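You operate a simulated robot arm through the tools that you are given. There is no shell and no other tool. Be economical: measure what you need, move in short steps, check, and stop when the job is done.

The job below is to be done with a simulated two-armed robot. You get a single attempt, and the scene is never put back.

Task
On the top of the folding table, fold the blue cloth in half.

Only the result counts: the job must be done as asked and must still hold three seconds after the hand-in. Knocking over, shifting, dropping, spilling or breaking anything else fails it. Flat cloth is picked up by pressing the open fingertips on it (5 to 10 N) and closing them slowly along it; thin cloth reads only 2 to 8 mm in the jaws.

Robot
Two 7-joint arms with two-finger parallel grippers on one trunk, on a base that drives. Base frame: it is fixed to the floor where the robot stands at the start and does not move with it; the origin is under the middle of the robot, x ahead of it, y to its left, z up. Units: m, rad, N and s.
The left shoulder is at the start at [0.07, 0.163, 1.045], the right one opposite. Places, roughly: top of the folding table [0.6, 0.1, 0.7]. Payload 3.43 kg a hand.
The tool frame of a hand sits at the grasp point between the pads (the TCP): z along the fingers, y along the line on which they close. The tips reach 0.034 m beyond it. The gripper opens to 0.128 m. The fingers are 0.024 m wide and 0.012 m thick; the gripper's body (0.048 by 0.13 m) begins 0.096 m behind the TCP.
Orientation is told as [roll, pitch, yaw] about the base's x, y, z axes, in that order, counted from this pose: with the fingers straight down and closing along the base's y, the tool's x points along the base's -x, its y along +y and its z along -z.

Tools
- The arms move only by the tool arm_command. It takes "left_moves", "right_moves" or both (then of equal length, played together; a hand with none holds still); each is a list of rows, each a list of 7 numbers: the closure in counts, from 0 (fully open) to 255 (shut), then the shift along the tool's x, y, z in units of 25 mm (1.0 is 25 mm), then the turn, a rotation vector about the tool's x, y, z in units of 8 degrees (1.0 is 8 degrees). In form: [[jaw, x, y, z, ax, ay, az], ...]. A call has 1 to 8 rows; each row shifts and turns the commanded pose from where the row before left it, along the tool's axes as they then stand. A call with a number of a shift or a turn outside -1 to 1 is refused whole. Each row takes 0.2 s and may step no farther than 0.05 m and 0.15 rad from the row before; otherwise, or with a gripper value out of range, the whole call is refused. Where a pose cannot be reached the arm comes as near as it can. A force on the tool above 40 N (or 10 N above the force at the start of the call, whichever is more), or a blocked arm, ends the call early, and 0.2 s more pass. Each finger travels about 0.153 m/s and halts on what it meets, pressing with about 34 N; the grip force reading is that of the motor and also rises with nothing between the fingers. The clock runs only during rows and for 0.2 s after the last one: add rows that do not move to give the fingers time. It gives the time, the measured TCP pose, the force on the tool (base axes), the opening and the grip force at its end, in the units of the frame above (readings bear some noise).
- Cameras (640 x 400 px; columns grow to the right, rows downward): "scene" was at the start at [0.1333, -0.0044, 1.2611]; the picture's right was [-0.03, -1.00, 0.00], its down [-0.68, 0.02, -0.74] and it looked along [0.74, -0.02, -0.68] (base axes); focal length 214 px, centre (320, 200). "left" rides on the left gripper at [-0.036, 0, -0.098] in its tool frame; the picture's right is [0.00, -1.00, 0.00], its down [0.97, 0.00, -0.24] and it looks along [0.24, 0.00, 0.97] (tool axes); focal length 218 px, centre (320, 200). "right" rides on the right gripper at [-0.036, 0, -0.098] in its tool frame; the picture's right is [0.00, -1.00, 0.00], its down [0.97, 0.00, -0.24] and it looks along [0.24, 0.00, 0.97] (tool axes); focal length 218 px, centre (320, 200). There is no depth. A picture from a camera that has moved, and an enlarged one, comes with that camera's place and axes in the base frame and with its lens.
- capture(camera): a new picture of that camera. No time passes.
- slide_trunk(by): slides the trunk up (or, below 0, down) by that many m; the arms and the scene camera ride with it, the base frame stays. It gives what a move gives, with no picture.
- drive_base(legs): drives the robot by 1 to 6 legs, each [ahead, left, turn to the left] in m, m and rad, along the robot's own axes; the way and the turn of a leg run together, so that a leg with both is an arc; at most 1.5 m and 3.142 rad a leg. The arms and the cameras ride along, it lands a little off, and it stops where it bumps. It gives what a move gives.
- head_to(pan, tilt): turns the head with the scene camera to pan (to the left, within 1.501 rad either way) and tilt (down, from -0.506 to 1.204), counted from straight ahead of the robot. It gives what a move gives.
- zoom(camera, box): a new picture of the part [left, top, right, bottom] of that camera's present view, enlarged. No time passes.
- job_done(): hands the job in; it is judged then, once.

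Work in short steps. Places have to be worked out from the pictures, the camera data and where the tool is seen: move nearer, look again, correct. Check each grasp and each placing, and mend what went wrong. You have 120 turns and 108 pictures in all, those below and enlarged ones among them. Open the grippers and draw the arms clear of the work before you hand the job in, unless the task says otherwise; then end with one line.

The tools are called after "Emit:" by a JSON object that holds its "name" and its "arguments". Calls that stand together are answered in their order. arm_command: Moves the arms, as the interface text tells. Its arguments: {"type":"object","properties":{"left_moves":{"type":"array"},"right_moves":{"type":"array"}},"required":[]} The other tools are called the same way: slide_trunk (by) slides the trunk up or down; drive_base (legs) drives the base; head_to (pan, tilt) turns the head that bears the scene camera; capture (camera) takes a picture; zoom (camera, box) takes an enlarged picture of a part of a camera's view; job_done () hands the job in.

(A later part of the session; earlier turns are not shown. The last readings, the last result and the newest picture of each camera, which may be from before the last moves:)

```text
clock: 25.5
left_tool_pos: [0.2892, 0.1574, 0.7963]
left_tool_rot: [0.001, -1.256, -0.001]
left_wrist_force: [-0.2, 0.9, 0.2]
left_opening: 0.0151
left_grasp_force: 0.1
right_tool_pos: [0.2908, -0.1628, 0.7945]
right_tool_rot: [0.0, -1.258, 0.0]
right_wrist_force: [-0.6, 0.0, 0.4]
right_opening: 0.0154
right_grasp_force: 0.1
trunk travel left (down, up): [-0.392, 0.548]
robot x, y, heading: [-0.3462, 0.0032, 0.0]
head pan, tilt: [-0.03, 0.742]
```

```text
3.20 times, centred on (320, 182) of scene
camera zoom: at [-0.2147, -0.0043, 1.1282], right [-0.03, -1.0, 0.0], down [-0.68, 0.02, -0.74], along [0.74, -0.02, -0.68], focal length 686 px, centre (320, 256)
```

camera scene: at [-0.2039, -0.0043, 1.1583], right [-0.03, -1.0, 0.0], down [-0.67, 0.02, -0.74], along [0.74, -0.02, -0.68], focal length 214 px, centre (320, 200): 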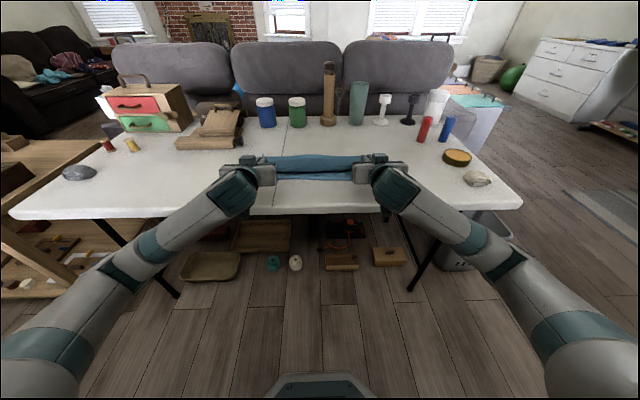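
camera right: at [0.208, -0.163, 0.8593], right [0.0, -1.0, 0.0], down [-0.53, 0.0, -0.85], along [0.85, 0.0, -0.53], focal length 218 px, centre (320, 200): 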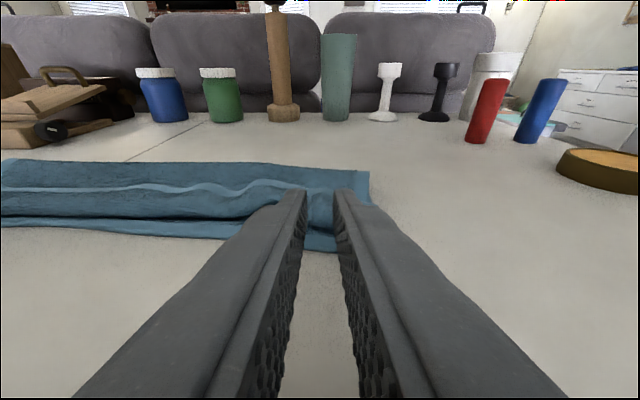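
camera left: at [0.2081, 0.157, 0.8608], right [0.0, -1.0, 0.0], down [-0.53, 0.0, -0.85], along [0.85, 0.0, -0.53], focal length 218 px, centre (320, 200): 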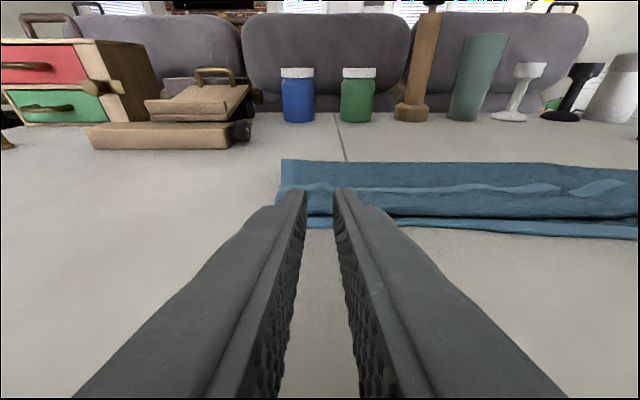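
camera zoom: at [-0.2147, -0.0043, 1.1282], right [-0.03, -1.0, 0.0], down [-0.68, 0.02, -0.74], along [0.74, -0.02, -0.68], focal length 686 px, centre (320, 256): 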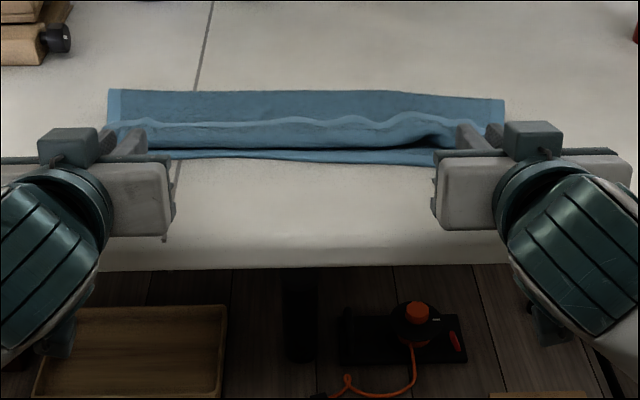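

The hem curled back toward the crease instead, leaving a strip of a few centimetres folded over. I'll raise the hands, return them to vertical, and sweep the hem toward the near edge with the fingertips.

Emit:
{"name": "arm_command", "arguments": {"left_moves": [[225, 0, 0, -0.6, 0, 0, 0], [225, -0.95, 0, -0.31, 0, 0, 0], [225, -0.95, 0, -0.31, 0, 0, 0], [225, -0.95, 0, -0.31, 0, 0, 0], [225, -0.95, 0, -0.31, 0, 0, 0], [225, -0.95, 0, -0.31, 0, 0, 0]], "right_moves": [[225, 0, 0, -0.6, 0, 0, 0], [225, -0.95, 0, -0.31, 0, 0, 0], [225, -0.95, 0, -0.31, 0, 0, 0], [225, -0.95, 0, -0.31, 0, 0, 0], [225, -0.95, 0, -0.31, 0, 0, 0], [225, -0.95, 0, -0.31, 0, 0, 0]]}}

Emit:
{"name": "arm_command", "arguments": {"left_moves": [[225, 0, 0, 0, 0, 1, 0], [225, 0, 0, 0, 0, 1, 0], [225, 0, 0, 0, 0, 1, 0], [225, 0, 0, 0, 0, 1, 0], [225, 0, 0, 0, 0, 1, 0], [225, 0, 0, 0, 0, 1, 0], [225, 0, 0, 0, 0, 1, 0], [225, 0, 0, 0, 0, 1, 0]], "right_moves": [[225, 0, 0, 0, 0, 1, 0], [225, 0, 0, 0, 0, 1, 0], [225, 0, 0, 0, 0, 1, 0], [225, 0, 0, 0, 0, 1, 0], [225, 0, 0, 0, 0, 1, 0], [225, 0, 0, 0, 0, 1, 0], [225, 0, 0, 0, 0, 1, 0], [225, 0, 0, 0, 0, 1, 0]]}}

Emit:
{"name": "capture", "arguments": {"camera": "right"}}

Emit:
{"name": "capture", "arguments": {"camera": "left"}}

Emit:
{"name": "capture", "arguments": {"camera": "scene"}}

```text
clock: 26.9
left_tool_pos: [0.2736, 0.159, 0.9236]
left_tool_rot: [-0.001, -1.255, 0.002]
left_wrist_force: [0.1, 0.5, -0.4]
left_opening: 0.0148
left_grasp_force: 0.0
right_tool_pos: [0.2754, -0.1614, 0.9256]
right_tool_rot: [-0.001, -1.254, 0.002]
right_wrist_force: [-0.3, -0.6, 0.5]
right_opening: 0.0151
right_grasp_force: 0.1
trunk travel left (down, up): [-0.392, 0.548]
robot x, y, heading: [-0.35, 0.0034, -0.006]
head pan, tilt: [-0.03, 0.742]
```

```text
clock: 28.7
left_tool_pos: [0.2752, 0.1579, 0.9243]
left_tool_rot: [-0.001, -0.137, 0.001]
left_wrist_force: [-1.1, -0.3, -0.4]
left_opening: 0.0152
left_grasp_force: 0.1
right_tool_pos: [0.2757, -0.1624, 0.9238]
right_tool_rot: [-0.001, -0.137, 0.0]
right_wrist_force: [-0.3, 0.2, 0.5]
right_opening: 0.0153
right_grasp_force: 0.1
trunk travel left (down, up): [-0.392, 0.548]
robot x, y, heading: [-0.3438, -0.0004, 0.0]
head pan, tilt: [-0.03, 0.742]
```

```text
73 pictures are left
camera right: at [0.2982, -0.1628, 1.0255], right [0.0, -1.0, 0.0], down [-0.99, 0.0, 0.11], along [-0.11, 0.0, -0.99], focal length 218 px, centre (320, 200)
```

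right: 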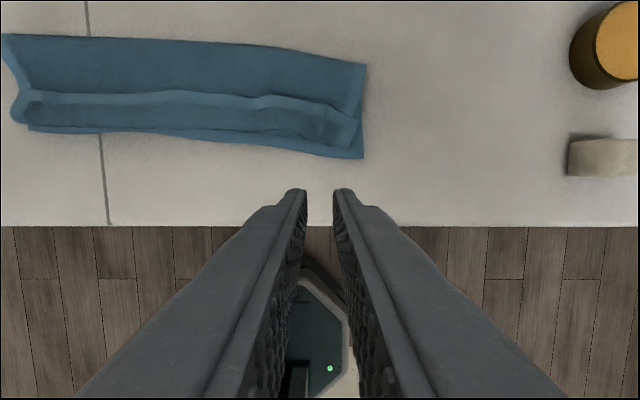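

```text
72 pictures are left
camera left: at [0.2984, 0.1568, 1.0272], right [0.0, -1.0, 0.0], down [-0.99, 0.0, 0.11], along [-0.11, 0.0, -0.99], focal length 218 px, centre (320, 200)
```

left: 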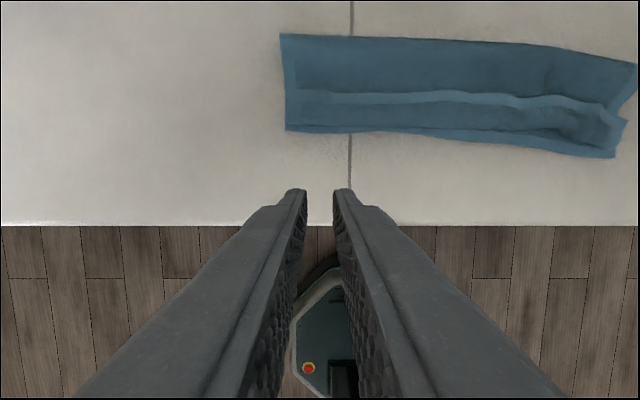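

```text
71 pictures are left
camera scene: at [-0.2141, -0.0044, 1.128], right [-0.03, -1.0, 0.0], down [-0.68, 0.02, -0.74], along [0.74, -0.02, -0.68], focal length 214 px, centre (320, 200)
```

scene: 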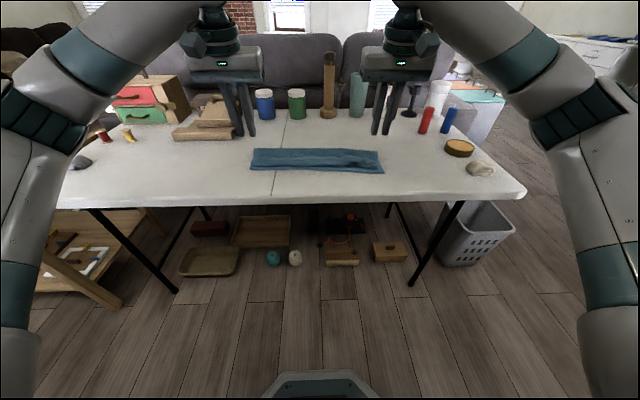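

From overhead, the lower layer spans x 0.354 to 0.466 on the left and 0.321 to 0.433 on the right. The hem is curled back to x about 0.395. I'll put the open hands just beyond the hem.

Emit:
{"name": "arm_command", "arguments": {"left_moves": [[0, 0, 0, 0, 0, 0.98, 0], [0, -0.857, -0.217, 0, 0, 0, 0], [0, -0.857, -0.217, 0, 0, 0, 0], [0, -0.857, -0.217, 0, 0, 0, 0], [0, -0.857, -0.217, 0, 0, 0, 0], [0, -0.857, -0.217, 0, 0, 0, 0], [0, -0.857, -0.217, 0, 0, 0, 0], [0, -0.857, -0.217, 0, 0, 0, 0]], "right_moves": [[0, 0, 0, 0, 0, 0.98, 0], [0, -0.857, 0.297, 0, 0, 0, 0], [0, -0.857, 0.297, 0, 0, 0, 0], [0, -0.857, 0.297, 0, 0, 0, 0], [0, -0.857, 0.297, 0, 0, 0, 0], [0, -0.857, 0.297, 0, 0, 0, 0], [0, -0.857, 0.297, 0, 0, 0, 0], [0, -0.857, 0.297, 0, 0, 0, 0]]}}

Emit:
{"name": "arm_command", "arguments": {"left_moves": [[0, 0, 0, 0.9, 0, 0, 0], [0, 0, 0, 0.9, 0, 0, 0], [0, 0, 0, 0.9, 0, 0, 0], [0, 0, 0, 0.9, 0, 0, 0], [0, 0, 0, 0.8, 0, 0, 0]], "right_moves": [[0, 0, 0, 0.9, 0, 0, 0], [0, 0, 0, 0.9, 0, 0, 0], [0, 0, 0, 0.9, 0, 0, 0], [0, 0, 0, 0.9, 0, 0, 0], [0, 0, 0, 0.8, 0, 0, 0]]}}

Emit:
{"name": "capture", "arguments": {"camera": "left"}}

Emit:
{"name": "capture", "arguments": {"camera": "right"}}

```text
clock: 30.5
left_tool_pos: [0.4265, 0.1206, 0.9219]
left_tool_rot: [0.0, -0.003, 0.001]
left_wrist_force: [-0.5, 0.0, -0.9]
left_opening: 0.1281
left_grasp_force: 0.1
right_tool_pos: [0.4265, -0.1102, 0.9241]
right_tool_rot: [-0.002, -0.002, 0.0]
right_wrist_force: [-0.7, -0.8, -0.3]
right_opening: 0.1278
right_grasp_force: 0.0
trunk travel left (down, up): [-0.392, 0.548]
robot x, y, heading: [-0.3463, 0.0022, 0.0]
head pan, tilt: [-0.03, 0.742]
```

```text
clock: 31.7
left_tool_pos: [0.4248, 0.12, 0.8138]
left_tool_rot: [0.0, -0.001, 0.001]
left_wrist_force: [0.5, 0.7, 0.0]
left_opening: 0.1283
left_grasp_force: 0.1
right_tool_pos: [0.4277, -0.1103, 0.8127]
right_tool_rot: [0.0, -0.002, 0.001]
right_wrist_force: [-0.3, 0.2, -0.7]
right_opening: 0.128
right_grasp_force: 0.1
trunk travel left (down, up): [-0.392, 0.548]
robot x, y, heading: [-0.3486, 0.0014, -0.001]
head pan, tilt: [-0.03, 0.742]
```

```text
70 pictures are left
camera left: at [0.4616, 0.1199, 0.9124], right [0.0, -1.0, 0.0], down [-0.97, 0.0, 0.24], along [-0.24, 0.0, -0.97], focal length 218 px, centre (320, 200)
```

left: 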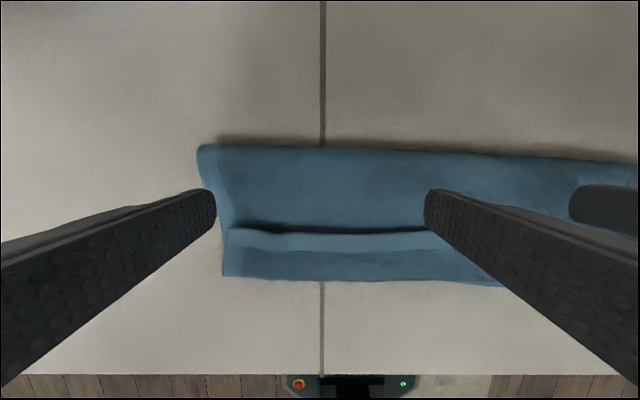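

```text
69 pictures are left
camera right: at [0.4637, -0.1097, 0.9117], right [0.0, -1.0, 0.0], down [-0.97, 0.0, 0.24], along [-0.24, 0.0, -0.97], focal length 218 px, centre (320, 200)
```

right: 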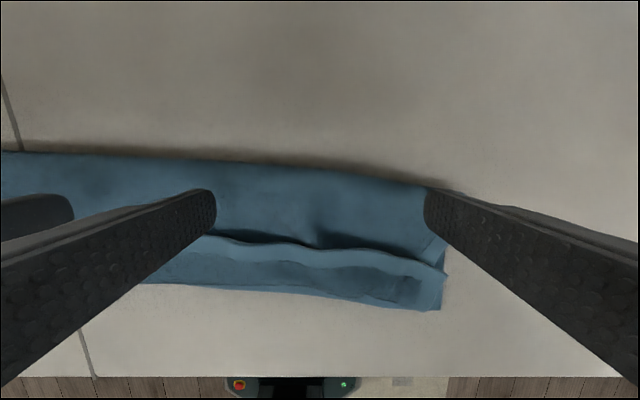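

The hem stands up with a shadow on its far side at x about 0.40, and the fingers are beyond it. I'll lower to just above the top layer.

Emit:
{"name": "arm_command", "arguments": {"left_moves": [[0, 0, 0, 0.4, 0, 0, 0], [0, 0, 0, 0.4, 0, 0, 0], [0, 0, 0, 0.3, 0, 0, 0]], "right_moves": [[0, 0.1, 0, 0.4, 0, 0, 0], [0, 0.1, 0, 0.4, 0, 0, 0], [0, 0, 0, 0.27, 0, 0, 0]]}}

Emit:
{"name": "capture", "arguments": {"camera": "left"}}

Emit:
{"name": "capture", "arguments": {"camera": "right"}}

```text
clock: 32.5
left_tool_pos: [0.4266, 0.1192, 0.7861]
left_tool_rot: [-0.001, -0.003, -0.001]
left_wrist_force: [0.0, 0.3, -0.6]
left_opening: 0.1281
left_grasp_force: 0.1
right_tool_pos: [0.4224, -0.111, 0.7883]
right_tool_rot: [-0.002, -0.003, -0.001]
right_wrist_force: [-0.3, -0.3, 0.0]
right_opening: 0.1279
right_grasp_force: 0.1
trunk travel left (down, up): [-0.392, 0.548]
robot x, y, heading: [-0.345, 0.0029, -0.003]
head pan, tilt: [-0.03, 0.742]
```

```text
68 pictures are left
camera left: at [0.4621, 0.118, 0.8852], right [0.0, -1.0, 0.0], down [-0.97, 0.0, 0.24], along [-0.24, 0.0, -0.97], focal length 218 px, centre (320, 200)
```

left: 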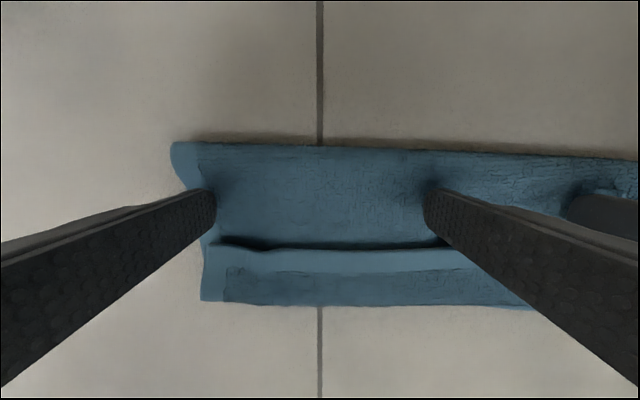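

```text
67 pictures are left
camera right: at [0.4581, -0.1107, 0.8862], right [0.0, -1.0, 0.0], down [-0.97, 0.0, 0.24], along [-0.24, 0.0, -0.97], focal length 218 px, centre (320, 200)
```

right: 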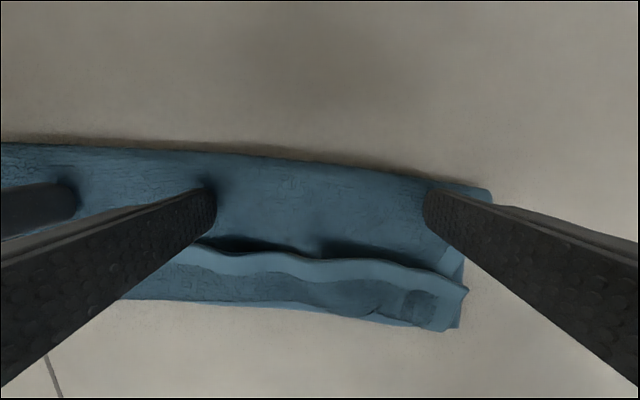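

The tips are just on the top layer with the hem in front of them. I sweep toward the robot by 5 cm and check.

Emit:
{"name": "arm_command", "arguments": {"left_moves": [[0, 0.5, 0, 0, 0, 0, 0], [0, 0.5, 0, -0.05, 0, 0, 0], [0, 0.5, 0, -0.1, 0, 0, 0], [0, 0.5, 0, -0.1, 0, 0, 0]], "right_moves": [[0, 0.5, 0, 0.05, 0, 0, 0], [0, 0.5, 0, 0, 0, 0, 0], [0, 0.5, 0, -0.1, 0, 0, 0], [0, 0.5, 0, -0.1, 0, 0, 0]]}}

Emit:
{"name": "capture", "arguments": {"camera": "left"}}

Emit:
{"name": "capture", "arguments": {"camera": "right"}}

```text
clock: 33.5
left_tool_pos: [0.375, 0.1193, 0.7938]
left_tool_rot: [0.001, -0.002, 0.0]
left_wrist_force: [0.0, 0.9, -0.7]
left_opening: 0.1282
left_grasp_force: 0.1
right_tool_pos: [0.3719, -0.1107, 0.7908]
right_tool_rot: [0.001, -0.002, -0.002]
right_wrist_force: [-0.4, -0.1, 0.7]
right_opening: 0.128
right_grasp_force: 0.0
trunk travel left (down, up): [-0.392, 0.548]
robot x, y, heading: [-0.3463, 0.0036, -0.004]
head pan, tilt: [-0.03, 0.742]
```

```text
66 pictures are left
camera left: at [0.4111, 0.1193, 0.8928], right [0.0, -1.0, 0.0], down [-0.97, 0.0, 0.24], along [-0.24, 0.0, -0.97], focal length 218 px, centre (320, 200)
```

left: 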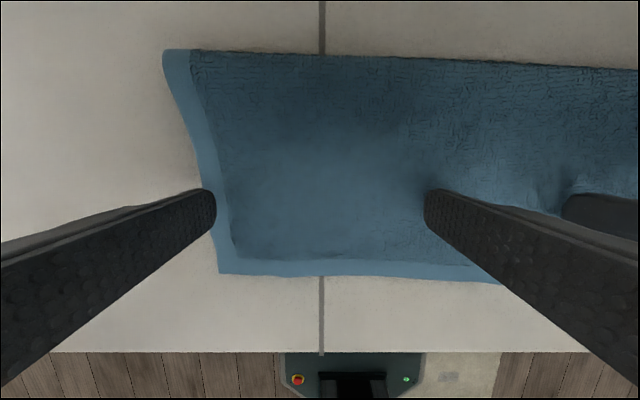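

```text
65 pictures are left
camera right: at [0.4072, -0.1108, 0.8895], right [0.0, -1.0, 0.0], down [-0.97, 0.0, 0.24], along [-0.24, 0.0, -0.97], focal length 218 px, centre (320, 200)
```

right: 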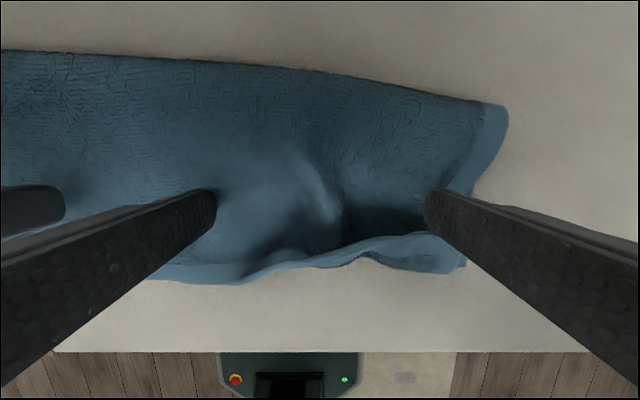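

The left half has flipped flat and the right is nearly over. I sweep the right a bit further and lift the left away slightly.

Emit:
{"name": "arm_command", "arguments": {"left_moves": [[0, 0, 0, -0.3, 0, 0, 0], [0, 0, 0, -0.5, 0, 0, 0], [0, 0, 0, -0.5, 0, 0, 0], [0, 0, 0, -0.5, 0, 0, 0]], "right_moves": [[0, 0.5, -0.15, 0, 0, 0, 0], [0, 0.5, -0.15, 0, 0, 0, 0], [0, 0.5, -0.15, 0, 0, 0, 0], [0, 0.4, 0, 0, 0, 0, 0]]}}

Emit:
{"name": "capture", "arguments": {"camera": "left"}}

Emit:
{"name": "capture", "arguments": {"camera": "right"}}

```text
clock: 34.5
left_tool_pos: [0.3751, 0.1195, 0.8379]
left_tool_rot: [-0.001, -0.002, 0.0]
left_wrist_force: [-0.8, -0.2, 0.1]
left_opening: 0.128
left_grasp_force: 0.0
right_tool_pos: [0.3239, -0.1209, 0.7925]
right_tool_rot: [0.0, -0.002, -0.001]
right_wrist_force: [-0.6, -0.4, 0.0]
right_opening: 0.128
right_grasp_force: 0.1
trunk travel left (down, up): [-0.392, 0.548]
robot x, y, heading: [-0.3485, 0.0051, -0.001]
head pan, tilt: [-0.03, 0.742]
```

```text
64 pictures are left
camera left: at [0.4107, 0.1187, 0.9369], right [0.0, -1.0, 0.0], down [-0.97, 0.0, 0.24], along [-0.24, 0.0, -0.97], focal length 218 px, centre (320, 200)
```

left: 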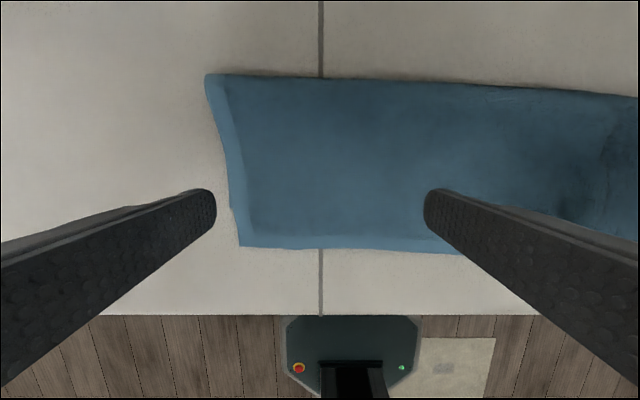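

```text
63 pictures are left
camera right: at [0.36, -0.1216, 0.8896], right [0.0, -1.0, 0.0], down [-0.97, 0.0, 0.24], along [-0.24, 0.0, -0.97], focal length 218 px, centre (320, 200)
```

right: 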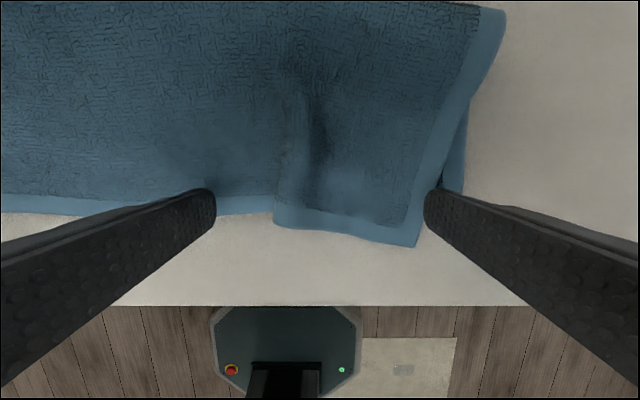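

The hem is fully flipped now. I raise both hands for an overall view to measure how the two layers line up.

Emit:
{"name": "arm_command", "arguments": {"left_moves": [[0, 0, 0, -0.8, 0, 0, 0], [0, 0, 0, -0.8, 0, 0, 0], [0, 0, 0, -0.8, 0, 0, 0], [0, 0, 0, -0.8, 0, 0, 0], [0, 0, 0, -0.8, 0, 0, 0]], "right_moves": [[0, 0, 0, -1, 0, 0, 0], [0, -0.6, 0, -1, 0, 0, 0], [0, -0.6, 0, -1, 0, 0, 0], [0, -0.6, 0, -1, 0, 0, 0], [0, -0.6, 0, -1, 0, 0, 0]]}}

Emit:
{"name": "capture", "arguments": {"camera": "left"}}

Emit:
{"name": "capture", "arguments": {"camera": "right"}}

Emit:
{"name": "zoom", "arguments": {"camera": "scene", "box": [220, 110, 420, 235]}}

```text
clock: 35.7
left_tool_pos: [0.374, 0.1196, 0.9384]
left_tool_rot: [0.001, -0.004, -0.001]
left_wrist_force: [-0.6, 0.6, -0.4]
left_opening: 0.1282
left_grasp_force: 0.1
right_tool_pos: [0.3847, -0.1214, 0.9167]
right_tool_rot: [0.001, -0.003, 0.002]
right_wrist_force: [-0.4, -0.5, 0.7]
right_opening: 0.128
right_grasp_force: 0.1
trunk travel left (down, up): [-0.392, 0.548]
robot x, y, heading: [-0.3448, 0.0026, -0.0]
head pan, tilt: [-0.03, 0.742]
```

```text
62 pictures are left
camera left: at [0.4106, 0.12, 1.0374], right [0.0, -1.0, 0.0], down [-0.97, 0.0, 0.24], along [-0.24, 0.0, -0.97], focal length 218 px, centre (320, 200)
```

left: 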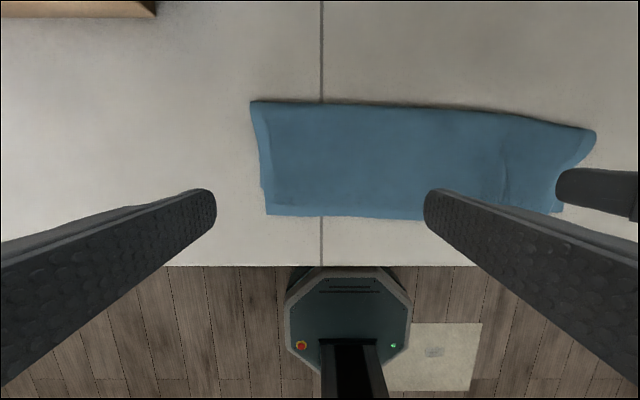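

```text
61 pictures are left
camera right: at [0.4199, -0.1219, 1.0153], right [0.0, -1.0, 0.0], down [-0.97, 0.0, 0.24], along [-0.24, 0.0, -0.97], focal length 218 px, centre (320, 200)
```

right: 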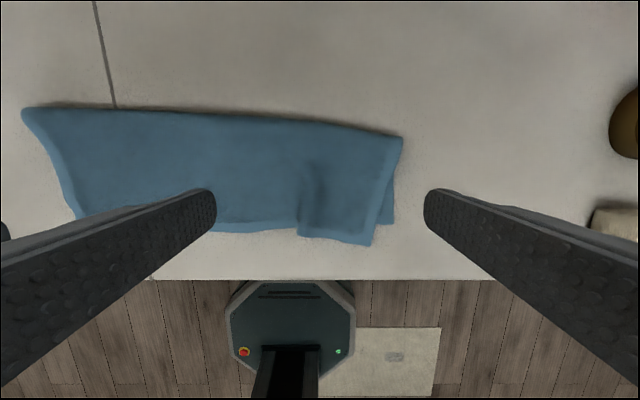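

```text
3.20 times, centred on (320, 172) of scene
camera zoom: at [-0.2153, -0.004, 1.1281], right [-0.03, -1.0, 0.0], down [-0.68, 0.02, -0.74], along [0.74, -0.02, -0.68], focal length 686 px, centre (320, 288)
```

zoom: 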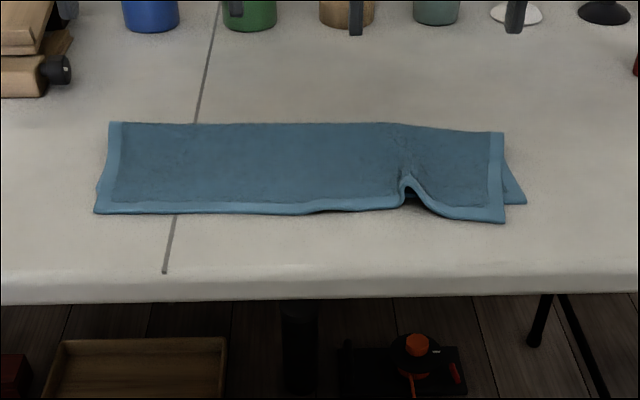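

Both layers lie flat. The top overhangs the lower near edge by about 3.5 cm (crease at x 0.464 left and 0.429 right), and there is a wrinkle on the right. The overhang is a single layer, so I can regrasp its corners with the edge pointing toward the robot, lift, and relay it with the correct crease.

Emit:
{"name": "arm_command", "arguments": {"left_moves": [[165, 0.269, 0.214, 0.79, 0, 0, 0], [165, 0.269, 0.214, 0.79, 0, 0, 0], [165, 0.269, 0.214, 0.79, 0, 0, 0], [165, 0.269, 0.214, 0.79, 0, 0, 0], [165, 0.269, 0.214, 0.79, 0, 0, 0], [165, 0.269, 0.214, 0.79, 0, 0, 0], [165, 0.269, 0.214, 0.79, 0, 0, 0]], "right_moves": [[165, 0.457, -0.18, 0.667, 0, 0, 0], [165, 0.457, -0.18, 0.667, 0, 0, 0], [165, 0.457, -0.18, 0.667, 0, 0, 0], [165, 0.457, -0.18, 0.667, 0, 0, 0], [165, 0.457, -0.18, 0.667, 0, 0, 0], [165, 0.457, -0.18, 0.667, 0, 0, 0], [165, 0.457, -0.18, 0.667, 0, 0, 0]]}}

Emit:
{"name": "capture", "arguments": {"camera": "left"}}

Emit:
{"name": "capture", "arguments": {"camera": "right"}}

```text
clock: 37.3
left_tool_pos: [0.3294, 0.1576, 0.7998]
left_tool_rot: [0.0, -0.002, 0.001]
left_wrist_force: [-0.7, -0.2, 0.5]
left_opening: 0.0452
left_grasp_force: 0.0
right_tool_pos: [0.304, -0.1548, 0.799]
right_tool_rot: [0.0, -0.002, -0.001]
right_wrist_force: [0.2, -0.4, -0.8]
right_opening: 0.0449
right_grasp_force: 0.1
trunk travel left (down, up): [-0.392, 0.548]
robot x, y, heading: [-0.348, 0.0006, -0.003]
head pan, tilt: [-0.03, 0.742]
```

```text
59 pictures are left
camera left: at [0.3651, 0.1568, 0.8986], right [0.0, -1.0, 0.0], down [-0.97, 0.0, 0.24], along [-0.24, 0.0, -0.97], focal length 218 px, centre (320, 200)
```

left: 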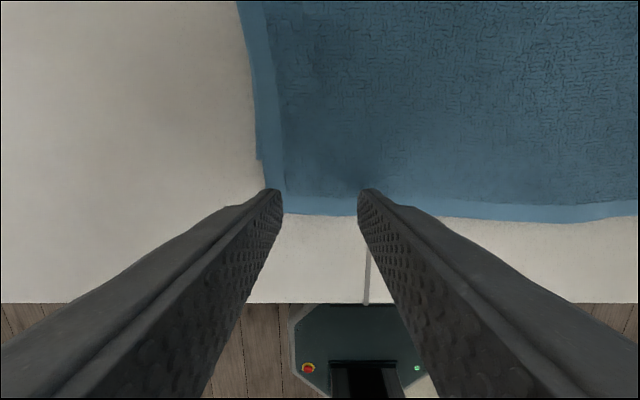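

```text
58 pictures are left
camera right: at [0.3404, -0.1541, 0.8965], right [0.0, -1.0, 0.0], down [-0.97, 0.0, 0.24], along [-0.24, 0.0, -0.97], focal length 218 px, centre (320, 200)
```

right: 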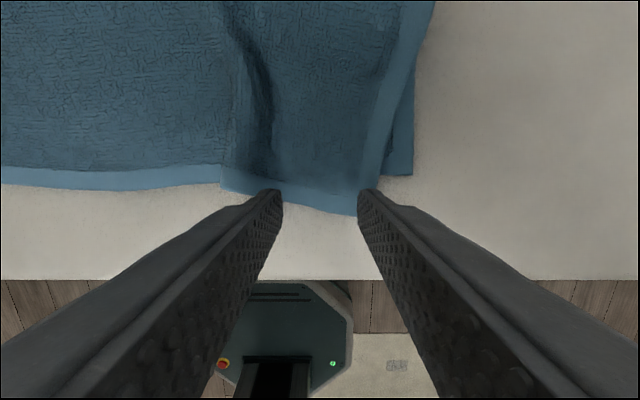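

Small corrections: left 6 mm nearer and 4 mm inward, right 8 mm inward with narrower jaws so both fingers land on the single-layer overhang. Then I lower close to contact.

Emit:
{"name": "arm_command", "arguments": {"left_moves": [[170, 0.24, -0.16, 0.2, 0, 0, 0], [170, 0, 0, 0.3, 0, 0, 0], [170, 0, 0, 0.27, 0, 0, 0], [170, 0, 0, 0, 0, 0, 0]], "right_moves": [[183, 0.08, 0.34, 0.2, 0, 0, 0], [183, 0, 0, 0.3, 0, 0, 0], [183, 0, 0, 0.24, 0, 0, 0], [183, 0, 0, 0, 0, 0, 0]]}}

Emit:
{"name": "capture", "arguments": {"camera": "right"}}

Emit:
{"name": "capture", "arguments": {"camera": "left"}}

```text
clock: 38.3
left_tool_pos: [0.3223, 0.1525, 0.7797]
left_tool_rot: [0.0, -0.002, -0.001]
left_wrist_force: [-0.3, 0.1, 0.3]
left_opening: 0.0426
left_grasp_force: 0.1
right_tool_pos: [0.3033, -0.1448, 0.7822]
right_tool_rot: [0.0, -0.002, -0.001]
right_wrist_force: [-0.8, -0.7, 0.0]
right_opening: 0.0364
right_grasp_force: 0.2
trunk travel left (down, up): [-0.392, 0.548]
robot x, y, heading: [-0.348, -0.0007, -0.003]
head pan, tilt: [-0.03, 0.742]
```

```text
57 pictures are left
camera right: at [0.3381, -0.1452, 0.8791], right [0.0, -1.0, 0.0], down [-0.97, 0.0, 0.24], along [-0.24, 0.0, -0.97], focal length 218 px, centre (320, 200)
```

right: 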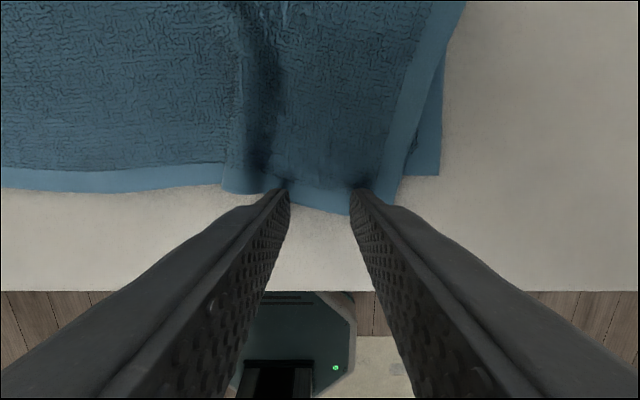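

```text
56 pictures are left
camera left: at [0.3584, 0.1523, 0.8791], right [0.0, -1.0, 0.0], down [-0.97, 0.0, 0.24], along [-0.24, 0.0, -0.97], focal length 218 px, centre (320, 200)
```

left: 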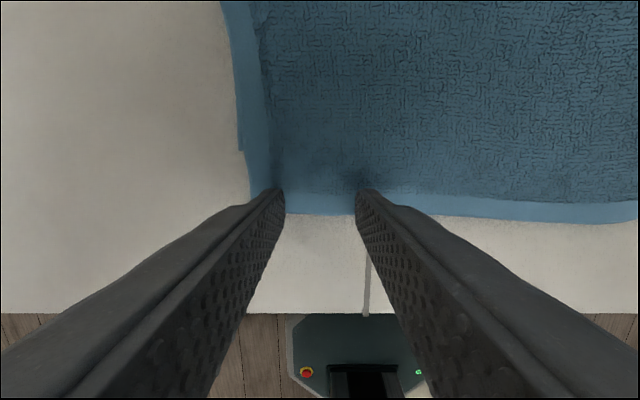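

The alignment is good, so I press down gently.

Emit:
{"name": "arm_command", "arguments": {"left_moves": [[170, 0, 0, 0.08, 0, 0, 0], [170, 0, 0, 0.07, 0, 0, 0], [170, 0, 0, 0, 0, 0, 0]], "right_moves": [[183, 0, 0, 0.1, 0, 0, 0], [183, 0, 0, 0.12, 0, 0, 0], [183, 0, 0, 0, 0, 0, 0]]}}

```text
clock: 39.1
left_tool_pos: [0.3217, 0.1531, 0.7776]
left_tool_rot: [0.0, -0.004, 0.0]
left_wrist_force: [1.2, -0.9, 4.7]
left_opening: 0.0429
left_grasp_force: 0.1
right_tool_pos: [0.3011, -0.1447, 0.7773]
right_tool_rot: [-0.001, -0.004, 0.001]
right_wrist_force: [3.1, -0.8, 11.3]
right_opening: 0.036
right_grasp_force: 0.1
trunk travel left (down, up): [-0.392, 0.548]
robot x, y, heading: [-0.3454, -0.0039, -0.003]
head pan, tilt: [-0.03, 0.742]
```

Contact is 5 N on the left and 11 N on the right. A tiny adjustment, then I close slowly.

Emit:
{"name": "arm_command", "arguments": {"left_moves": [[176, 0, 0, 0.03, 0, 0, 0], [188, 0, 0, 0, 0, 0, 0], [200, 0, 0, 0, 0, 0, 0], [212, 0, 0, 0, 0, 0, 0], [224, 0, 0, 0, 0, 0, 0], [236, 0, 0, 0, 0, 0, 0], [248, 0, 0, 0, 0, 0, 0], [255, 0, 0, 0, 0, 0, 0]], "right_moves": [[186, 0, 0, -0.03, 0, 0, 0], [195, 0, 0, 0, 0, 0, 0], [205, 0, 0, 0, 0, 0, 0], [215, 0, 0, 0, 0, 0, 0], [226, 0, 0, 0, 0, 0, 0], [237, 0, 0, 0, 0, 0, 0], [248, 0, 0, 0, 0, 0, 0], [255, 0, 0, 0, 0, 0, 0]]}}

Emit:
{"name": "arm_command", "arguments": {"left_moves": [[255, 0, 0, 0, 0, 0, 0], [255, 0, 0, -0.4, 0, 0, 0], [255, 0, 0, -0.6, 0, 0, 0]], "right_moves": [[255, 0, 0, 0, 0, 0, 0], [255, 0, 0, -0.4, 0, 0, 0], [255, 0, 0, -0.6, 0, 0, 0]]}}

Emit:
{"name": "capture", "arguments": {"camera": "right"}}

Emit:
{"name": "capture", "arguments": {"camera": "left"}}

Emit:
{"name": "zoom", "arguments": {"camera": "scene", "box": [220, 110, 420, 235]}}

```text
clock: 40.9
left_tool_pos: [0.3208, 0.1527, 0.777]
left_tool_rot: [0.001, -0.004, 0.0]
left_wrist_force: [0.4, -1.1, 9.8]
left_opening: 0.0041
left_grasp_force: 34.4
right_tool_pos: [0.3012, -0.1452, 0.7783]
right_tool_rot: [0.0, -0.004, 0.001]
right_wrist_force: [-0.2, -0.1, 7.8]
right_opening: 0.004
right_grasp_force: 34.5
trunk travel left (down, up): [-0.392, 0.548]
robot x, y, heading: [-0.3499, 0.0003, -0.002]
head pan, tilt: [-0.03, 0.742]
```

```text
clock: 41.7
left_tool_pos: [0.3214, 0.1529, 0.7998]
left_tool_rot: [-0.001, -0.003, 0.0]
left_wrist_force: [-1.1, 0.4, -0.9]
left_opening: 0.0042
left_grasp_force: 34.0
right_tool_pos: [0.3015, -0.1451, 0.8013]
right_tool_rot: [0.0, -0.003, 0.0]
right_wrist_force: [-0.6, -0.2, 0.4]
right_opening: 0.0038
right_grasp_force: 34.1
trunk travel left (down, up): [-0.392, 0.548]
robot x, y, heading: [-0.3513, -0.0021, -0.002]
head pan, tilt: [-0.03, 0.742]
```

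```text
55 pictures are left
camera right: at [0.3369, -0.1454, 0.8994], right [0.0, -1.0, 0.0], down [-0.97, 0.0, 0.24], along [-0.24, 0.0, -0.97], focal length 218 px, centre (320, 200)
```

right: 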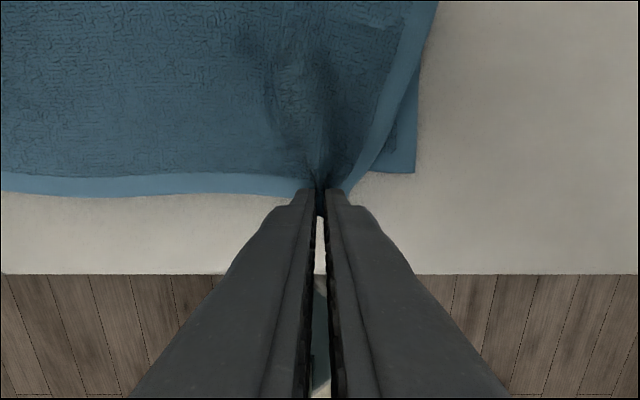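

```text
54 pictures are left
camera left: at [0.3573, 0.1524, 0.8997], right [0.0, -1.0, 0.0], down [-0.97, 0.0, 0.24], along [-0.24, 0.0, -0.97], focal length 218 px, centre (320, 200)
```

left: 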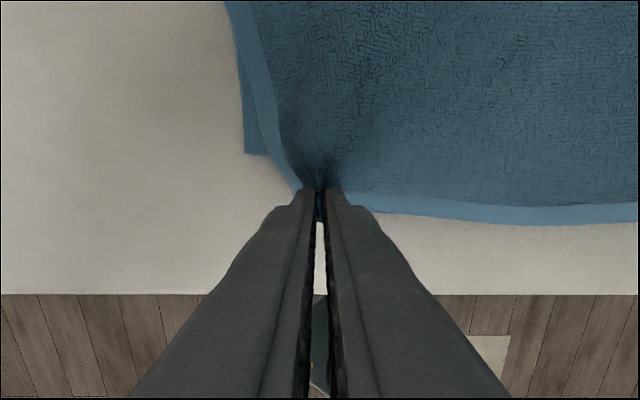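

```text
3.20 times, centred on (320, 172) of scene
camera zoom: at [-0.2148, -0.0043, 1.128], right [-0.03, -1.0, 0.0], down [-0.68, 0.02, -0.74], along [0.74, -0.02, -0.68], focal length 686 px, centre (320, 288)
```

zoom: 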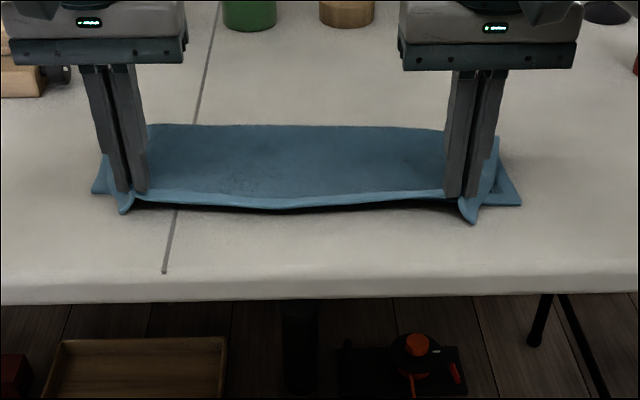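

Both corners are held, single layer, and the lower layer stayed put with corners at (0.353, 0.204) and (0.318, -0.213). I'll lift the flap up and slightly past the true crease line so the lower layer drops flat to its half length.

Emit:
{"name": "arm_command", "arguments": {"left_moves": [[255, -0.92, -0.015, -0.445, 0, 0, 0], [255, -0.92, -0.015, -0.445, 0, 0, 0], [255, -0.92, -0.015, -0.445, 0, 0, 0], [255, -0.92, -0.015, -0.445, 0, 0, 0], [255, -0.92, -0.015, -0.445, 0, 0, 0], [255, -0.92, -0.015, -0.445, 0, 0, 0], [255, -0.92, -0.015, -0.445, 0, 0, 0], [255, -0.92, -0.015, -0.445, 0, 0, 0]], "right_moves": [[255, -0.853, -0.06, -0.445, 0, 0, 0], [255, -0.853, -0.06, -0.445, 0, 0, 0], [255, -0.853, -0.06, -0.445, 0, 0, 0], [255, -0.853, -0.06, -0.445, 0, 0, 0], [255, -0.853, -0.06, -0.445, 0, 0, 0], [255, -0.853, -0.06, -0.445, 0, 0, 0], [255, -0.853, -0.06, -0.445, 0, 0, 0], [255, -0.853, -0.06, -0.445, 0, 0, 0]]}}

Emit:
{"name": "zoom", "arguments": {"camera": "scene", "box": [220, 80, 420, 205]}}

Emit:
{"name": "capture", "arguments": {"camera": "left"}}

Emit:
{"name": "capture", "arguments": {"camera": "right"}}

```text
clock: 43.5
left_tool_pos: [0.4602, 0.1504, 0.8713]
left_tool_rot: [0.003, -0.005, -0.002]
left_wrist_force: [-0.2, -6.3, 0.6]
left_opening: 0.0042
left_grasp_force: 34.0
left hand out of reach, approached as far as the arm can: row 7, 8
right_tool_pos: [0.4554, -0.1605, 0.8859]
right_tool_rot: [0.002, -0.002, 0.003]
right_wrist_force: [0.5, 5.6, 0.5]
right_opening: 0.004
right_grasp_force: 33.9
right hand out of reach, approached as far as the arm can: row 8
trunk travel left (down, up): [-0.392, 0.548]
robot x, y, heading: [-0.3461, -0.0015, -0.002]
head pan, tilt: [-0.03, 0.742]
```

```text
3.20 times, centred on (320, 142) of scene
camera zoom: at [-0.2147, -0.0059, 1.1281], right [-0.03, -1.0, 0.0], down [-0.68, 0.02, -0.74], along [0.74, -0.02, -0.68], focal length 686 px, centre (320, 384)
```

zoom: 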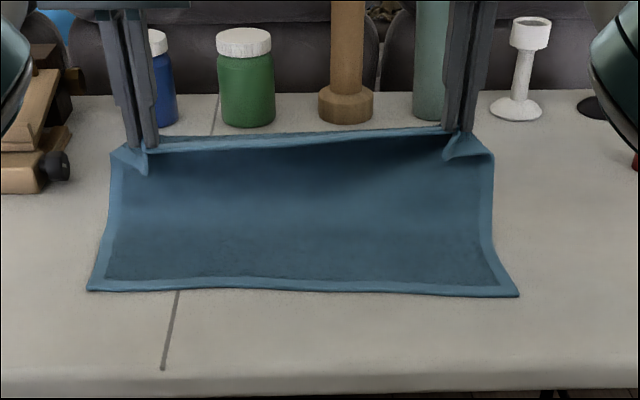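

```text
51 pictures are left
camera left: at [0.4967, 0.1509, 0.9712], right [0.0, -1.0, 0.0], down [-0.97, 0.0, 0.24], along [-0.24, 0.0, -0.97], focal length 218 px, centre (320, 200)
```

left: 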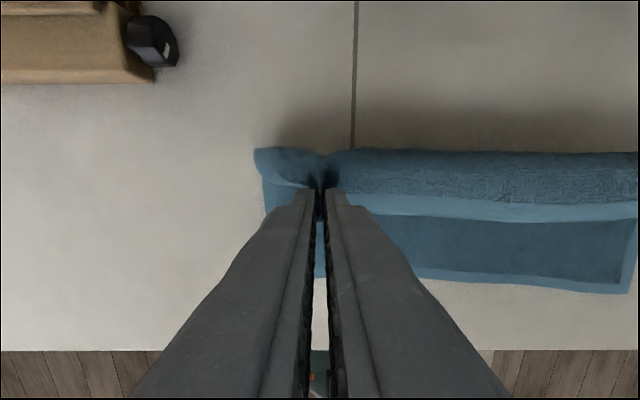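

```text
50 pictures are left
camera right: at [0.4913, -0.1606, 0.9842], right [0.0, -1.0, 0.0], down [-0.97, 0.0, 0.24], along [-0.24, 0.0, -0.97], focal length 218 px, centre (320, 200)
```

right: 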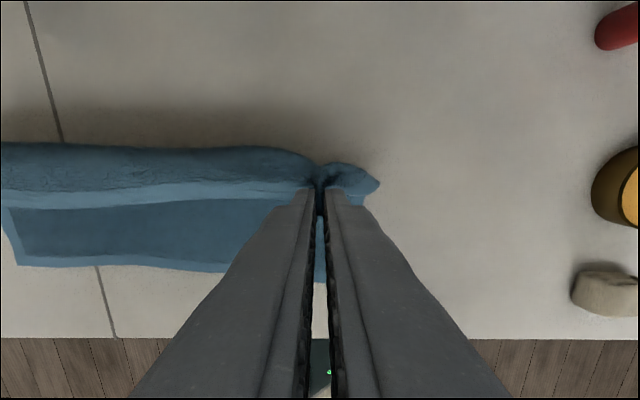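

The arms reached their forward limit, so I add the last few centimetres with the base.

Emit:
{"name": "drive_base", "arguments": {"legs": [[0.04, 0, 0]]}}

Emit:
{"name": "arm_command", "arguments": {"left_moves": [[255, 0, 0, -0.1, 0, 0, 0], [255, 0, 0, 0, 0, 0, 0]], "right_moves": [[255, 0.4, 0, 0.1, 0, 0, 0], [255, 0.4, 0, 0.1, 0, 0, 0]]}}

Emit:
{"name": "zoom", "arguments": {"camera": "scene", "box": [220, 80, 420, 205]}}

Emit:
{"name": "capture", "arguments": {"camera": "left"}}

Emit:
{"name": "capture", "arguments": {"camera": "right"}}

```text
clock: 44.4
left_tool_pos: [0.5017, 0.1545, 0.8706]
left_tool_rot: [0.0, -0.001, 0.0]
left_wrist_force: [-0.1, -6.4, -0.1]
left_opening: 0.0041
left_grasp_force: 34.2
right_tool_pos: [0.4981, -0.1583, 0.8846]
right_tool_rot: [0.0, 0.0, 0.001]
right_wrist_force: [0.9, 6.3, -1.5]
right_opening: 0.0039
right_grasp_force: 34.1
trunk travel left (down, up): [-0.392, 0.548]
robot x, y, heading: [-0.3036, 0.0001, -0.003]
head pan, tilt: [-0.03, 0.742]
```

```text
clock: 45.0
left_tool_pos: [0.5012, 0.154, 0.8737]
left_tool_rot: [0.0, -0.003, -0.001]
left_wrist_force: [-1.2, -7.1, 0.9]
left_opening: 0.0044
left_grasp_force: 33.7
right_tool_pos: [0.4762, -0.1578, 0.8798]
right_tool_rot: [0.001, -0.002, 0.002]
right_wrist_force: [0.8, 7.6, -0.7]
right_opening: 0.0041
right_grasp_force: 33.9
trunk travel left (down, up): [-0.392, 0.548]
robot x, y, heading: [-0.3088, 0.0009, -0.0]
head pan, tilt: [-0.03, 0.742]
```

```text
3.20 times, centred on (320, 142) of scene
camera zoom: at [-0.1736, -0.004, 1.128], right [-0.03, -1.0, 0.0], down [-0.68, 0.02, -0.74], along [0.74, -0.02, -0.68], focal length 686 px, centre (320, 384)
```

zoom: 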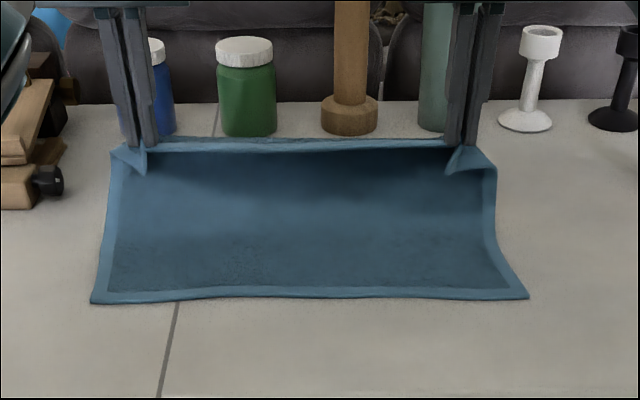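

```text
48 pictures are left
camera left: at [0.5368, 0.1542, 0.972], right [0.0, -1.0, 0.0], down [-0.97, 0.0, 0.24], along [-0.24, 0.0, -0.97], focal length 218 px, centre (320, 200)
```

left: 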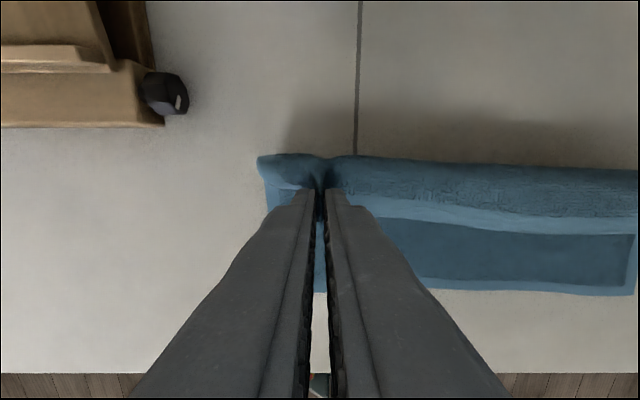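

```text
47 pictures are left
camera right: at [0.5122, -0.1578, 0.9785], right [0.0, -1.0, 0.0], down [-0.97, 0.0, 0.24], along [-0.24, 0.0, -0.97], focal length 218 px, centre (320, 200)
```

right: 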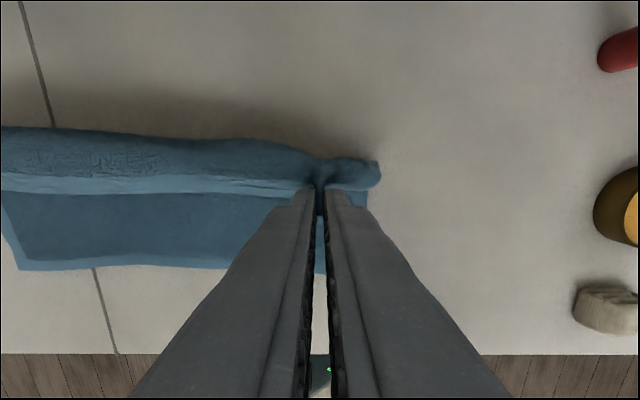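

The lower layer got squared up: its near edge now runs from x 0.368 on the left to 0.363 on the right, y 0.204 to -0.218, so the crease belongs at about x 0.495. The hands are nearly above it, so I swing down about that line and stop 2 cm above the table.

Emit:
{"name": "arm_command", "arguments": {"left_moves": [[255, 0.72, -0.025, -0.3, 0, 0, 0], [255, 0.72, -0.025, -0.3, 0, 0, 0], [255, 0.6, -0.025, 0.3, 0, 0, 0], [255, 0.6, -0.025, 0.3, 0, 0, 0], [255, 0.7, -0.025, 0.78, 0, 0, 0], [255, 0.7, -0.025, 0.78, 0, 0, 0], [255, 0.3, -0.025, 0.7, 0, 0, 0], [255, 0.3, -0.025, 0.7, 0, 0, 0]], "right_moves": [[255, 0.32, -0.025, -0.18, 0, 0, 0], [255, 0.32, -0.025, -0.18, 0, 0, 0], [255, 0.6, -0.025, 0.3, 0, 0, 0], [255, 0.6, -0.025, 0.3, 0, 0, 0], [255, 0.7, -0.025, 0.78, 0, 0, 0], [255, 0.7, -0.025, 0.78, 0, 0, 0], [255, 0.3, -0.025, 0.7, 0, 0, 0], [255, 0.3, -0.025, 0.7, 0, 0, 0]]}}

Emit:
{"name": "zoom", "arguments": {"camera": "scene", "box": [220, 80, 420, 205]}}

Emit:
{"name": "capture", "arguments": {"camera": "left"}}

Emit:
{"name": "capture", "arguments": {"camera": "right"}}

```text
clock: 46.8
left_tool_pos: [0.5054, 0.136, 0.8345]
left_tool_rot: [-0.001, 0.001, -0.002]
left_wrist_force: [-7.4, -17.9, -2.2]
left_opening: 0.0043
left_grasp_force: 34.3
left hand out of reach, approached as far as the arm can: row 1, 2, 3, 4, 5, 6, 7, 8
right_tool_pos: [0.3808, -0.1635, 0.7991]
right_tool_rot: [0.001, -0.005, 0.002]
right_wrist_force: [7.7, 16.6, 3.3]
right_opening: 0.0044
right_grasp_force: 34.3
trunk travel left (down, up): [-0.392, 0.548]
robot x, y, heading: [-0.3038, -0.0012, -0.003]
head pan, tilt: [-0.03, 0.742]
```

```text
3.20 times, centred on (320, 142) of scene
camera zoom: at [-0.1735, -0.0045, 1.1281], right [-0.03, -1.0, 0.0], down [-0.68, 0.02, -0.74], along [0.74, -0.02, -0.68], focal length 686 px, centre (320, 384)
```

zoom: 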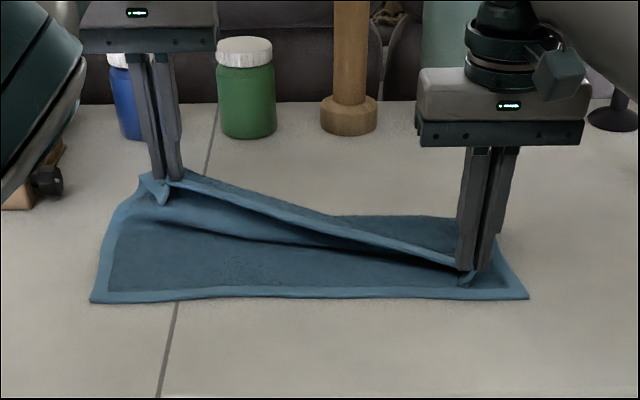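

```text
45 pictures are left
camera left: at [0.5417, 0.1346, 0.9338], right [0.0, -1.0, 0.0], down [-0.97, 0.0, 0.24], along [-0.24, 0.0, -0.97], focal length 218 px, centre (320, 200)
```

left: 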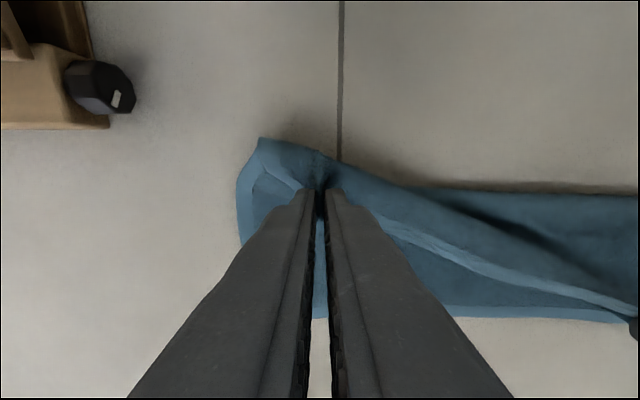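

```text
44 pictures are left
camera right: at [0.4168, -0.1638, 0.8975], right [0.0, -1.0, 0.0], down [-0.97, 0.0, 0.24], along [-0.24, 0.0, -0.97], focal length 218 px, centre (320, 200)
```

right: 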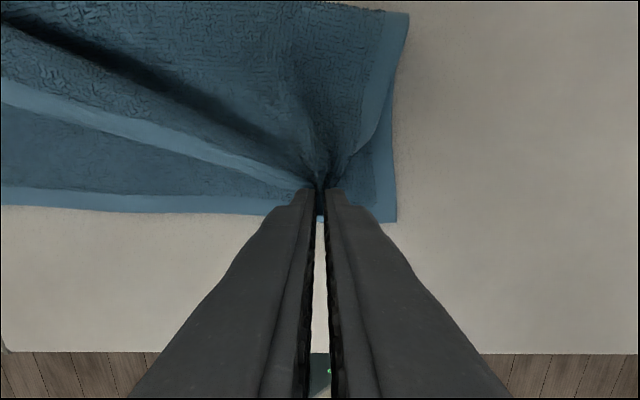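

The right hand came down correctly, but the left arm stuck at its reach limit near x 0.505. I'll nudge the left back with small steps, slightly outward, while the right holds.

Emit:
{"name": "arm_command", "arguments": {"left_moves": [[255, 0.4, 0.2, 0, 0, 0, 0], [255, 0.4, 0.2, 0, 0, 0, 0], [255, 0.4, 0, 0, 0, 0, 0]]}}

```text
clock: 47.5
left_tool_pos: [0.5047, 0.1418, 0.842]
left_tool_rot: [-0.003, 0.003, 0.0]
left_wrist_force: [-10.5, -24.5, -4.6]
left_opening: 0.0047
left_grasp_force: 34.1
left hand out of reach, approached as far as the arm can: row 1, 2, 3
right_tool_pos: [0.3821, -0.1627, 0.8002]
right_tool_rot: [0.004, -0.005, 0.003]
right_wrist_force: [10.6, 26.7, 3.5]
right_opening: 0.0043
right_grasp_force: 33.7
trunk travel left (down, up): [-0.392, 0.548]
robot x, y, heading: [-0.3064, -0.003, 0.002]
head pan, tilt: [-0.03, 0.742]
```

The left doesn't move in x and tension is rising. I relax the cloth by bringing the right hand back up, and tilt the left wrist a little to get off the joint limit.

Emit:
{"name": "arm_command", "arguments": {"left_moves": [[255, 0, 0, 0, 0, -0.5, 0], [255, 0, 0, 0, 0, -0.5, 0], [255, 0.3, 0, 0, 0, -0.5, 0], [255, 0.3, 0, 0, 0, -0.5, 0]], "right_moves": [[255, -0.6, 0.1, -0.5, 0, 0, 0], [255, -0.6, 0.1, -0.5, 0, 0, 0], [255, -0.6, 0.1, -0.5, 0, 0, 0], [255, -0.6, 0, -0.5, 0, 0, 0]]}}

Emit:
{"name": "capture", "arguments": {"camera": "scene"}}

```text
clock: 48.5
left_tool_pos: [0.5662, 0.1343, 0.8566]
left_tool_rot: [0.0, -0.281, 0.003]
left_wrist_force: [-5.8, -11.5, -0.7]
left_opening: 0.0043
left_grasp_force: 34.3
left hand out of reach, approached as far as the arm can: row 1, 2, 3, 4
right_tool_pos: [0.4398, -0.1565, 0.849]
right_tool_rot: [-0.002, -0.002, 0.001]
right_wrist_force: [6.2, 12.4, -0.4]
right_opening: 0.0042
right_grasp_force: 34.4
trunk travel left (down, up): [-0.392, 0.548]
robot x, y, heading: [-0.3081, -0.0002, -0.002]
head pan, tilt: [-0.03, 0.742]
```

```text
43 pictures are left
camera scene: at [-0.1739, -0.004, 1.1281], right [-0.03, -1.0, 0.0], down [-0.68, 0.02, -0.74], along [0.74, -0.02, -0.68], focal length 214 px, centre (320, 200)
```

scene: 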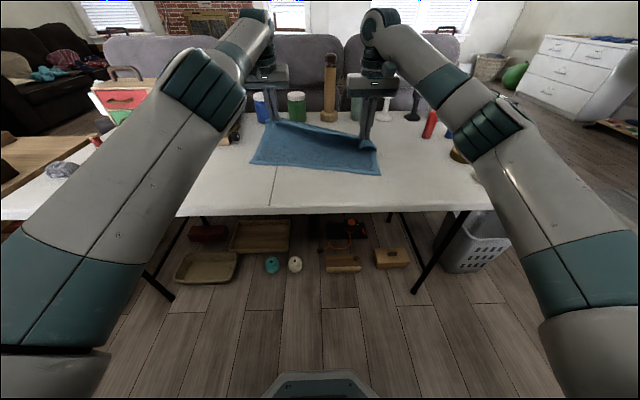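

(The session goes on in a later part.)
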